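You operate a simulated robot arm through the tools that you are given. There is no shell and no other tool. Be economical: measure what you need, move in short steps, check, and stop when the job is done.

Carry out the task below with a simulated robot arm. There is one attempt and no reset: what you move stays moved.

TASK
Fetch the green brush and set it on the grey drip tray.
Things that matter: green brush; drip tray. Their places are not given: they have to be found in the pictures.

It is judged by the outcome, as a careful person would: the job done as asked, and still so three seconds after it is handed in. It fails if anything else is knocked over, pushed out of place, dropped, spilled or broken.

THE ROBOT
A 7-joint arm with a two-finger parallel gripper, fixed in place. Base frame: the origin is at the foot of the arm, x ahead of it, y to its left, z up; the work surface is at about z = 0. Lengths are in cm, angles in degrees, forces in N, time in s.
With the tool pointing down near the work surface it reaches from about 22 to 58 cm from the base axis. Its first joint turns from -66.0 to 66.0 degrees. Payload 2.5 kg.
Tool frame: the origin (TCP) lies between the finger pads and is the grasp point; the fingertips stand 2.3 cm ahead of it; z points along the fingers, y is the line along which they close. The gripper opens to 9.4 cm. The fingers are 3.8 cm wide and 1 cm thick; the gripper's body (5.4 by 9.6 cm) begins 3.9 cm behind the TCP.
Orientation is that of the tool frame in the base frame, as a unit quaternion [x, y, z, w]. With the fingers straight down and closing along the base's y, the tool's x points along the base's -x, its y along +y and its z along -z.

THE INTERFACE
- The arm moves only by the tool drive_tool. Its argument "plan" is a list of rows, each a list of 3 entries, a list of its own where there are three numbers: the finger opening in cm, from 0 to 9.4, then the shift along the tool's x, y, z in units of 40 mm (1.0 is 40 mm), then the turn, a rotation vector about the tool's x, y, z in units of 6 degrees (1.0 is 6 degrees). In form: [[claw, [x, y, z], [wx, wy, wz]], ...]. A call has 1 to 20 rows; each row shifts and turns the commanded pose from where the row before left it, along the tool's axes as they then stand. A call with a number of a shift or a turn outside -1 to 1 is refused whole. A row lasts 0.2 s, in which the tool goes at most 5 cm and 8.6 degrees; a call with a longer step from one row to the next is refused whole, and so is a gripper value outside its range. A pose out of reach is approached as far as the arm can. The call stops where the force on the tool passes 40 N (or 10 N more than at its start, if that is more) or the arm is blocked; 0.2 s more then pass. The fingers move at their own pace (about 10.8 cm/s each) and stop on an object; they squeeze with about 35 N. The grip force told is the motor's: it shows also when the fingers shut on nothing. Time passes only in rows, and 0.2 s behind the last, so rows that do not move let the fingers close. It gives the time, the measured TCP pose, the force on the tool (base axes), the opening and the grip force at its end, in the units of the frame above (readings bear some noise), and new pictures: "pictures" is both (left out), scene, wrist or none.
- Cameras (640 x 400 px; columns grow to the right, rows downward): "scene" is fixed at [13.19, -41.84, 54.18]; the picture's right is [0.70, -0.71, 0.00], its down [-0.42, -0.42, -0.81] and it looks along [0.57, 0.57, -0.59] (base axes); focal length 334 px, centre (320, 200). "wrist" rides on the gripper at [-3.9, 0, -4.4] in the tool frame; the picture's right is [0.00, -1.00, 0.00], its down [0.97, 0.00, -0.24] and it looks along [0.24, 0.00, 0.97] (tool axes); focal length 218 px, centre (320, 200).
- locate(camera, pixels): for up to 12 pixels [column, row] of the newest picture of that camera ("zoom" is the newest enlarged one), the place [x, y, z] in the base frame of the surface seen there, good to about 0.3 cm. No time passes.
- inspect(camera, box): a new picture of the part [left, top, right, bottom] of that camera's present view, enlarged. No time passes.
- hand_in(): hands the job in; it is judged then, once.

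Work in short steps. Measure before you move; look again where a grasp or a placing could have gone wrong, and mend it. You have 60 turns and 100 pictures in all, the two below and enlarged ones among them. Open the gripper and draw the arm clear of the work before you hand the job in, unless the task says otherwise; then end with one line.

The tools are called after "Request:" by a JSON object that holds its "name" and its "arguments". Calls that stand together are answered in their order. drive_tool: Moves the arm, as the interface text tells. Its arguments: {"type":"object","properties":{"plan":{"type":"array"},"pictures":{"type":"string","enum":["both","scene","wrist","none"]}},"required":["plan"]} The other tools are called the same way: locate (camera, pixels) gives the place of the surface under pixels of a picture; inspect (camera, box) takes an enlarged picture of a part of a camera's view; hand_in () hands the job in.

At the start:

```text
clock: 0.0
tool_pos: [36.57, 9.55, 32.3]
tool_rot: [0.0, 1.0, 0.0, 0.0]
force: [-0.2, 0.2, -0.4]
width: 9.4
grip_force: 0.2
```

scene: 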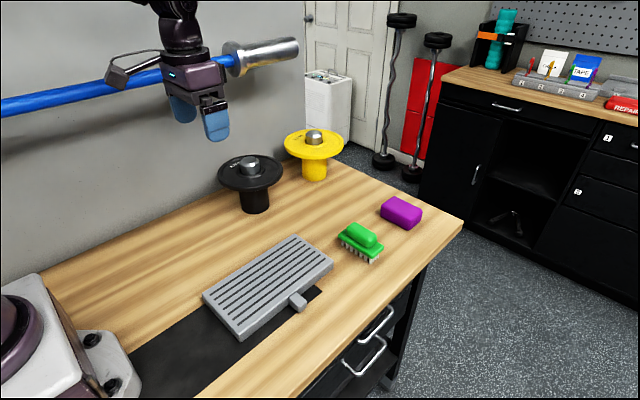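
wrist: 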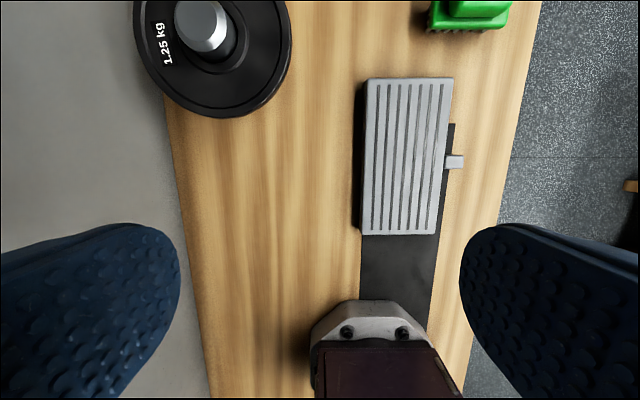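

The green brush is near scene pixel (361,241) and the tray near (268,285). I measure both and zoom in.

Request:
{"name": "inspect", "arguments": {"camera": "scene", "box": [320, 180, 440, 280]}}

Request:
{"name": "locate", "arguments": {"camera": "scene", "pixels": [[362, 233], [345, 228], [380, 243], [340, 240], [375, 260], [295, 237], [332, 265], [204, 297], [240, 338], [268, 285], [298, 301], [400, 207]]}}

```text
4.00 times, centred on (380, 230) of scene
```

zoom: 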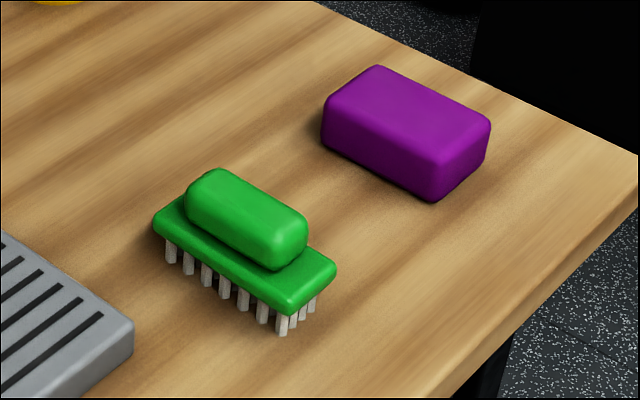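

```text
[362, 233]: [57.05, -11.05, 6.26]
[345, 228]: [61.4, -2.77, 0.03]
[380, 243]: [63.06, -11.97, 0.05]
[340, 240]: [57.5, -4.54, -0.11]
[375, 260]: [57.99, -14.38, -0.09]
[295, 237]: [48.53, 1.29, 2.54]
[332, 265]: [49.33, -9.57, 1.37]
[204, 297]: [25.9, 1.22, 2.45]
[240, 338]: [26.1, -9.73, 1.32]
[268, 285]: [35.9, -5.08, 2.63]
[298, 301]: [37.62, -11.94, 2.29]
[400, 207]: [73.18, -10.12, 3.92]
```

I take finer points on the brush from the zoomed picture.

Request:
{"name": "locate", "arguments": {"camera": "zoom", "pixels": [[215, 175], [190, 200], [300, 220], [272, 255], [245, 215], [160, 220], [290, 300], [330, 265], [282, 328], [172, 258], [250, 235], [312, 308]]}}

```text
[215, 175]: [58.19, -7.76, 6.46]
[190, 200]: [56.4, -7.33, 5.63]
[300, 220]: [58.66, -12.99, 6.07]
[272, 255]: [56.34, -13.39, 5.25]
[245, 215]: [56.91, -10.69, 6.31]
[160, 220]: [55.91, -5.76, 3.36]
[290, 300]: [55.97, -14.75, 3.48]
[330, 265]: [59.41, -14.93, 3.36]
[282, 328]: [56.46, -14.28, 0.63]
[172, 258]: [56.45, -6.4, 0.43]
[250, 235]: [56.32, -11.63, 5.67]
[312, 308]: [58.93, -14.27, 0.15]
```

The brush is aligned with y and centred near (57.7, -10.3). Its handle runs y -13.5 to -7 and z 3.5 to 6.5. I move above it with the gripper open, closing along y.

Request:
{"name": "drive_tool", "arguments": {"plan": [[9.4, [-0.653, -0.62, 0.5625], [0, 0, 0]], [9.4, [-0.653, -0.62, 0.5625], [0, 0, 0]], [9.4, [-0.653, -0.62, 0.5625], [0, 0, 0]], [9.4, [-0.653, -0.62, 0.5625], [0, 0, 0]], [9.4, [-0.653, -0.62, 0.5625], [0, 0, 0]], [9.4, [-0.653, -0.62, 0.5625], [0, 0, 0]], [9.4, [-0.653, -0.62, 0.5625], [0, 0, 0]], [9.4, [-0.653, -0.62, 0.5625], [0, 0, 0]], [9.4, [0, 0, 0], [0, 0, 0]]]}}

```text
clock: 2.0
tool_pos: [57.53, -10.12, 14.15]
tool_rot: [0.001, 1.0, 0.0, 0.0]
force: [1.1, 0.3, 0.6]
width: 9.4
grip_force: 0.0
```

scene: 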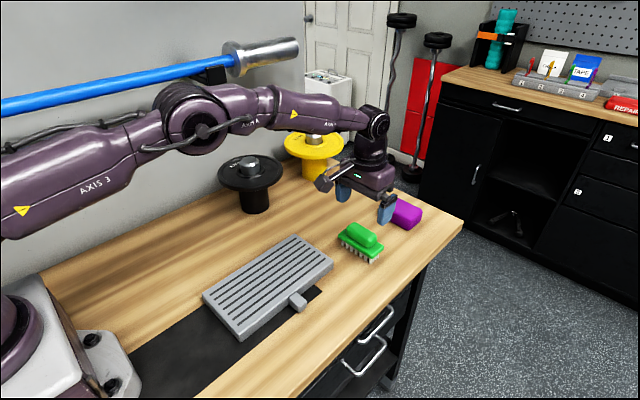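
wrist: 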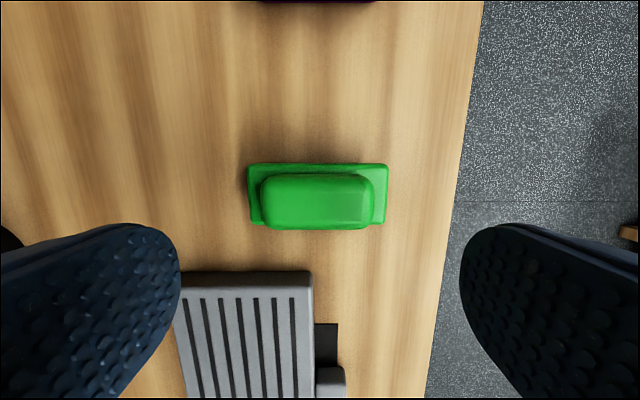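

Request:
{"name": "locate", "arguments": {"camera": "wrist", "pixels": [[316, 178], [316, 222], [264, 200], [371, 200], [250, 195], [386, 195], [316, 200], [318, 165], [316, 227]]}}

```text
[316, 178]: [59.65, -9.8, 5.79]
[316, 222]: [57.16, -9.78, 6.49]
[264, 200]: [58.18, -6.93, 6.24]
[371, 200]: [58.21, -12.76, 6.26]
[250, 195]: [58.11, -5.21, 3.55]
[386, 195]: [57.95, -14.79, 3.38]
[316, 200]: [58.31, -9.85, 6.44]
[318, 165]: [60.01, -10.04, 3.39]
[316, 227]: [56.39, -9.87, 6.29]
```

Handle centre is about (58.0, -10.0), with the plate top at z≈3.4. I descend to TCP z≈6.1, which puts the fingertips just above the plate.

Request:
{"name": "drive_tool", "arguments": {"plan": [[9.4, [-0.06, 0.02, 0.5], [0, 0, 0]], [9.4, [-0.06, 0.02, 0.5], [0, 0, 0]], [9.4, [0, 0, 0.5], [0, 0, 0]], [9.4, [0, 0, 0.3], [0, 0, 0]], [9.4, [0, 0, 0.2], [0, 0, 0]], [9.4, [0, 0, 0], [0, 0, 0]]]}}

```text
clock: 3.4
tool_pos: [57.99, -9.99, 6.0]
tool_rot: [0.0, 1.0, -0.001, 0.001]
force: [1.0, 0.8, -0.2]
width: 9.42
grip_force: 0.1
```

scene: 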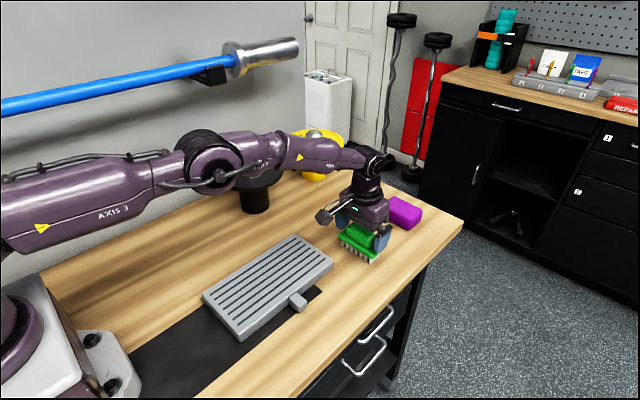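
wrist: 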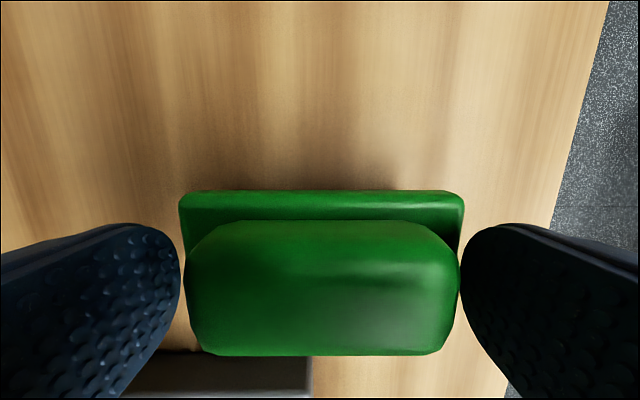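

The fingers straddle the handle; I close the gripper.

Request:
{"name": "drive_tool", "arguments": {"plan": [[5, [0, 0, 0], [0, 0, 0]], [3, [0, 0, 0], [0, 0, 0]], [3, [0, 0, 0], [0, 0, 0]], [3, [0, 0, 0], [0, 0, 0]]]}}

```text
clock: 4.4
tool_pos: [57.98, -9.83, 6.09]
tool_rot: [0.0, 1.0, 0.0, 0.0]
force: [0.2, 0.1, 0.2]
width: 6.95
grip_force: 35.1
```

scene: 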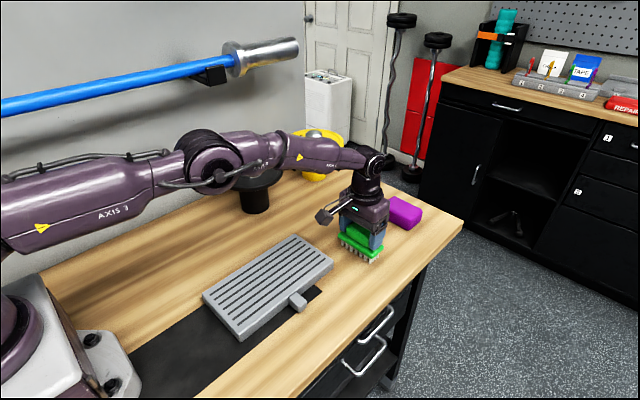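
wrist: 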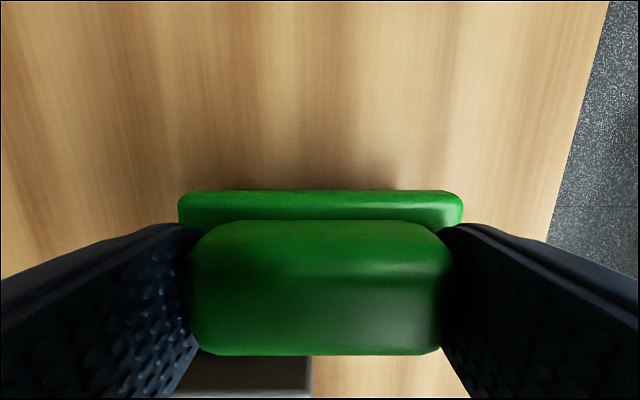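

Gripped at 6.95 cm with 35 N. I lift 8 cm and check.

Request:
{"name": "drive_tool", "arguments": {"plan": [[3, [0, 0, -0.3], [0, 0, 0]], [3, [0, 0, -0.5], [0, 0, 0]], [3, [0, 0, -0.6], [0, 0, 0]], [3, [0, 0, -0.6], [0, 0, 0]], [3, [0, 0, 0], [0, 0, 0]]]}}

```text
clock: 5.6
tool_pos: [57.85, -10.04, 14.34]
tool_rot: [0.0, 1.0, -0.001, 0.0]
force: [-1.1, -0.5, -1.2]
width: 6.96
grip_force: 35.2
```

scene: 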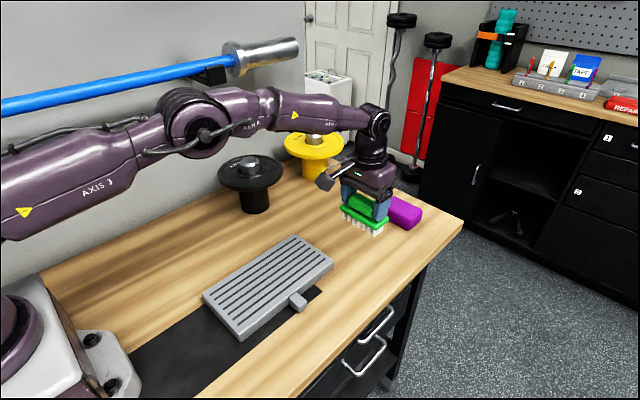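
wrist: 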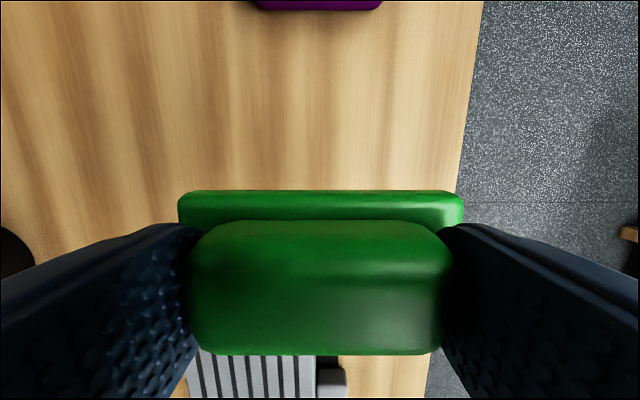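

The brush is held level. I carry it over the tray centre (≈37.8, -4.2), and measure the tray surface.

Request:
{"name": "drive_tool", "arguments": {"plan": [[3, [0.5, 0.2, 0], [0, 0, 0]], [3, [0.9, 0.25, 0], [0, 0, 0]], [3, [0.9, 0.25, 0], [0, 0, 0]], [3, [0.9, 0.25, 0], [0, 0, 0]], [3, [0.9, 0.25, 0], [0, 0, 0]], [3, [0.6, 0.2, 0], [0, 0, 0]], [3, [0.3, 0.06, 0], [0, 0, 0]], [3, [0, 0, 0], [0, 0, 0]]]}}

Request:
{"name": "locate", "arguments": {"camera": "scene", "pixels": [[215, 300], [238, 330], [240, 294], [255, 310], [295, 242], [325, 265], [290, 285], [245, 270]]}}

```text
clock: 7.4
tool_pos: [37.96, -4.26, 14.19]
tool_rot: [0.0, 1.0, 0.001, 0.0]
force: [0.5, -0.3, -1.5]
width: 6.98
grip_force: 35.0
```

scene: 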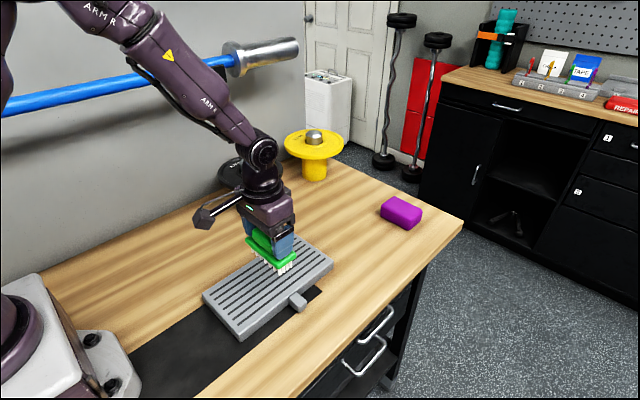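
wrist: 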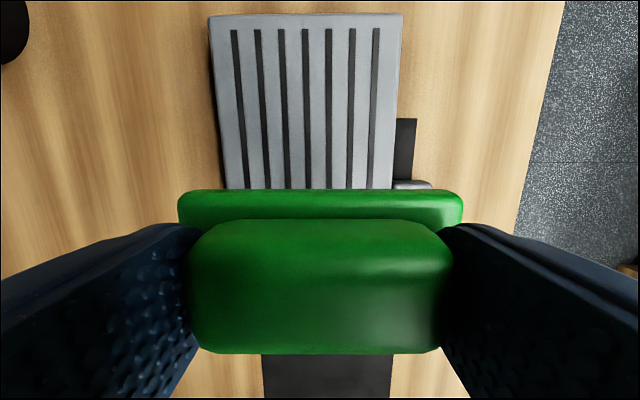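

```text
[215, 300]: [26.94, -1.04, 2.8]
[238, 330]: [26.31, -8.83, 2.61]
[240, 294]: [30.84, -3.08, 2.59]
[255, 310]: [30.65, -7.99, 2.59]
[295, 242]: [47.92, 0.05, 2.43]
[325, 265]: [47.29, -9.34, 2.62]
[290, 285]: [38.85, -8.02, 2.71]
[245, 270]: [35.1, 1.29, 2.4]
```

The tray is flat at z≈2.6. I turn the brush 90° so it lies along the tray's length.

Request:
{"name": "drive_tool", "arguments": {"plan": [[3, [0, 0, 0], [0, 0, 1]], [3, [0, 0, 0], [0, 0, 1]], [3, [0, 0, 0], [0, 0, 1]], [3, [0, 0, 0], [0, 0, 1]], [3, [0, 0, 0], [0, 0, 1]], [3, [0, 0, 0], [0, 0, 1]], [3, [0, 0, 0], [0, 0, 1]], [3, [0, 0, 0], [0, 0, 1]], [3, [0, 0, 0], [0, 0, 1]], [3, [0, 0, 0], [0, 0, 1]], [3, [0, 0, 0], [0, 0, 1]], [3, [0, 0, 0], [0, 0, 1]], [3, [0, 0, 0], [0, 0, 1]], [3, [0, 0, 0], [0, 0, 1]], [3, [0, 0, 0], [0, 0, 1]], [3, [0, 0, 0], [0, 0, 0]]]}}

```text
clock: 10.8
tool_pos: [37.83, -4.22, 14.23]
tool_rot: [0.708, 0.706, 0.0, 0.0]
force: [-0.6, 0.7, -0.9]
width: 6.93
grip_force: 34.9
```

scene: 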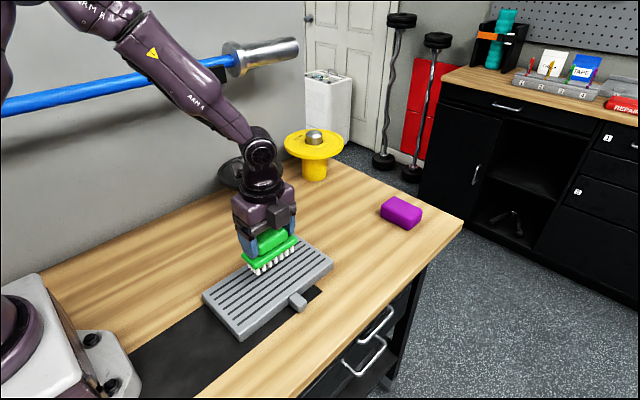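
wrist: 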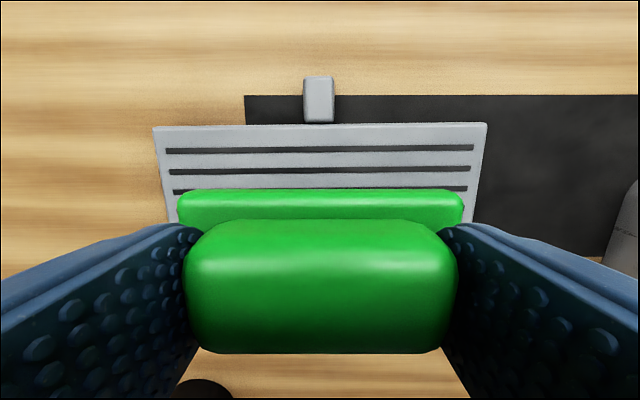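

Aligned. I lower to about z 8.7, where the bristles should nearly touch (6.05 + 2.6).

Request:
{"name": "drive_tool", "arguments": {"plan": [[3, [0, 0, 0.4], [0, 0, 0]], [3, [0, 0, 0.4], [0, 0, 0]], [3, [0, 0, 0.3], [0, 0, 0]], [3, [0, 0, 0.15], [0, 0, 0]], [3, [0, 0, 0.1], [0, 0, 0]], [3, [0, 0, 0.03], [0, 0, 0]], [3, [0, 0, 0], [0, 0, 0]]]}}

Request:
{"name": "inspect", "arguments": {"camera": "scene", "box": [200, 220, 340, 340]}}

```text
clock: 12.4
tool_pos: [37.99, -4.23, 8.74]
tool_rot: [0.707, 0.707, 0.001, 0.0]
force: [0.8, 0.4, 1.4]
width: 6.95
grip_force: 34.9
```

scene: 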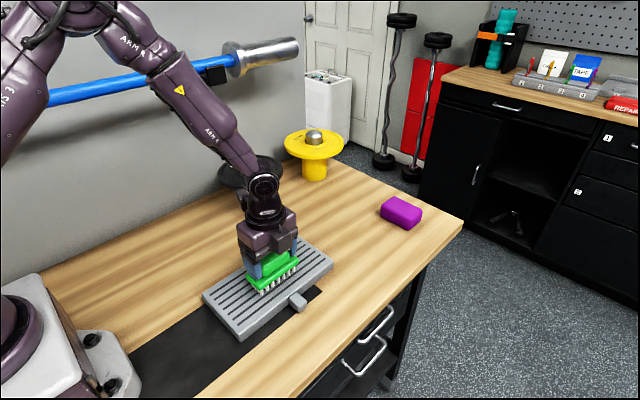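
wrist: 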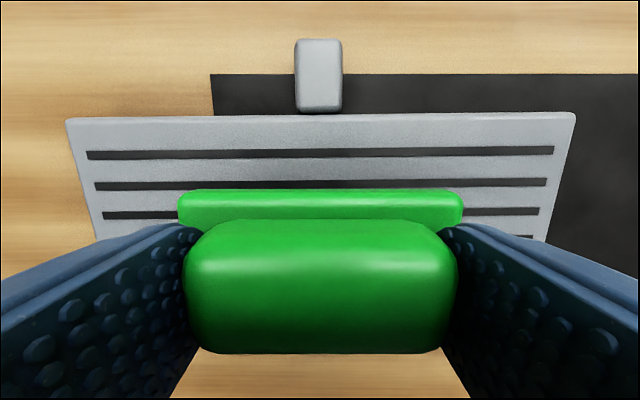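

```text
3.33 times, centred on (270, 280) of scene
```

zoom: 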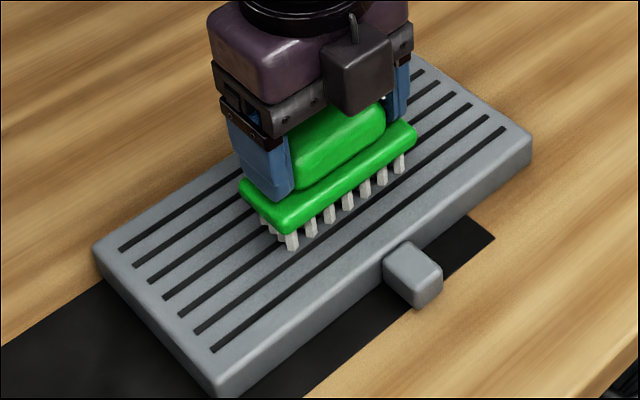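

It is nearly touching. I lower in tiny steps to feel contact.

Request:
{"name": "drive_tool", "arguments": {"plan": [[3, [0, 0, 0.02], [0, 0, 0]], [3, [0, 0, 0.02], [0, 0, 0]], [3, [0, 0, 0], [0, 0, 0]]], "pictures": "none"}}

```text
clock: 13.2
tool_pos: [38.12, -4.29, 8.6]
tool_rot: [0.707, 0.708, 0.001, 0.002]
force: [-6.9, 0.7, 28.7]
width: 6.95
grip_force: 34.4
```

Contact is felt (29 N). I ease up a hair and open.

Request:
{"name": "drive_tool", "arguments": {"plan": [[3, [0, 0, -0.015], [0, 0, 0]], [3, [0, 0, 0], [0, 0, 0]], [7.6, [0, 0, 0], [0, 0, 0]], [8.6, [0, 0, 0], [0, 0, 0]], [9.2, [0, 0, 0], [0, 0, 0]], [9.2, [0, 0, 0], [0, 0, 0]]]}}

```text
clock: 14.6
tool_pos: [37.9, -4.29, 8.63]
tool_rot: [0.707, 0.707, 0.0, 0.0]
force: [0.4, -0.7, -0.1]
width: 9.21
grip_force: 0.1
```

scene: 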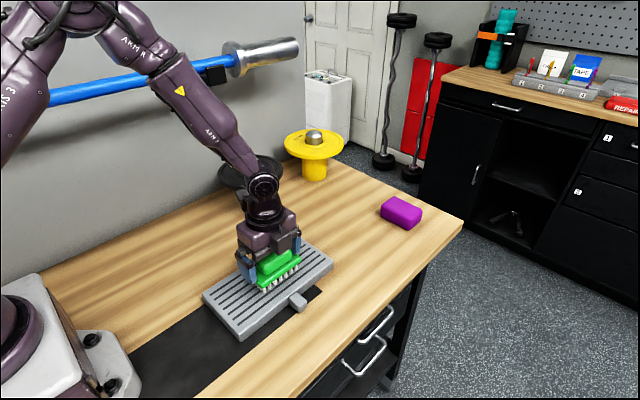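
wrist: 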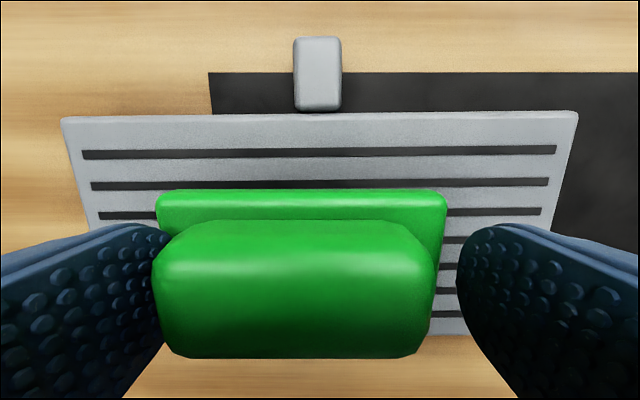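

The brush stands on the tray, close to the left finger in the wrist view. I shift the tool 0.5 cm toward that side (+y) for clearance, then rise.

Request:
{"name": "drive_tool", "arguments": {"plan": [[9.4, [0, 0.06, 0], [0, 0, 0]], [9.4, [0, 0.06, 0], [0, 0, 0]], [9.4, [0, 0, -0.2], [0, 0, 0]], [9.4, [0, 0, -0.4], [0, 0, 0]], [9.4, [0, 0, -0.8], [0, 0, 0]], [9.4, [0, 0, -1], [0, 0, 0]], [9.4, [0, 0, -1], [0, 0, 0]], [9.4, [0, 0, -1], [0, 0, 0]], [9.4, [0, 0, 0], [0, 0, 0]]]}}

Request:
{"name": "inspect", "arguments": {"camera": "scene", "box": [200, 220, 340, 340]}}

```text
clock: 16.6
tool_pos: [38.49, -4.24, 26.43]
tool_rot: [0.707, 0.707, 0.0, 0.0]
force: [-0.4, 0.0, -0.1]
width: 9.41
grip_force: 0.0
```

scene: 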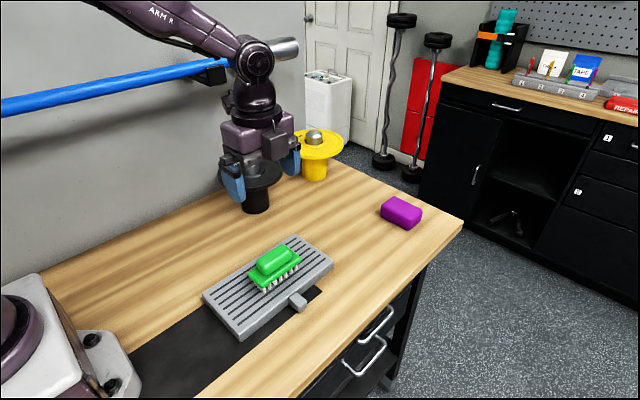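
wrist: 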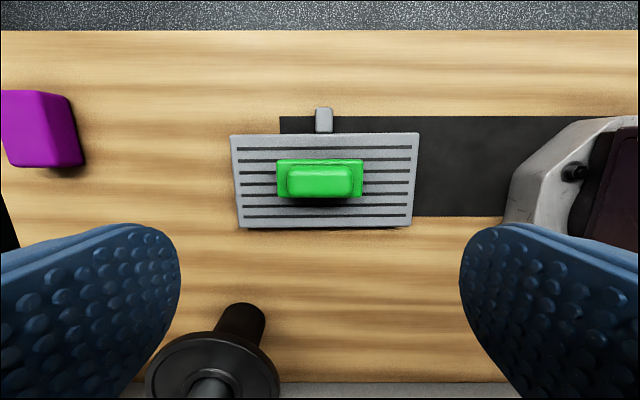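

```text
3.33 times, centred on (270, 280) of scene
```

zoom: 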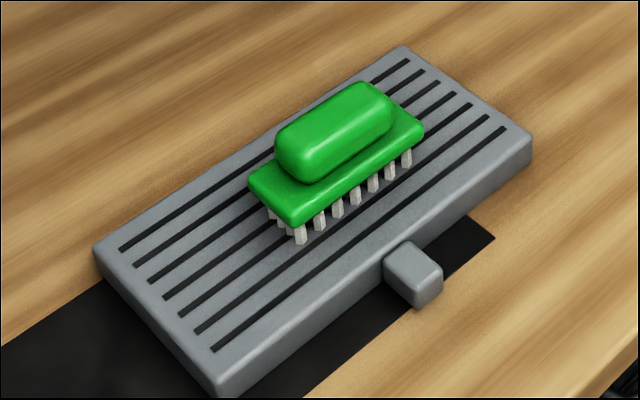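

The brush rests upright in the middle of the tray, nothing else has moved, and the arm is clear with the gripper open.

Request:
{"name": "hand_in", "arguments": {}}

```text
The job is handed in.
```

The green brush is standing bristles-down in the middle of the grey drip tray; nothing else was moved, and I've handed the job in.
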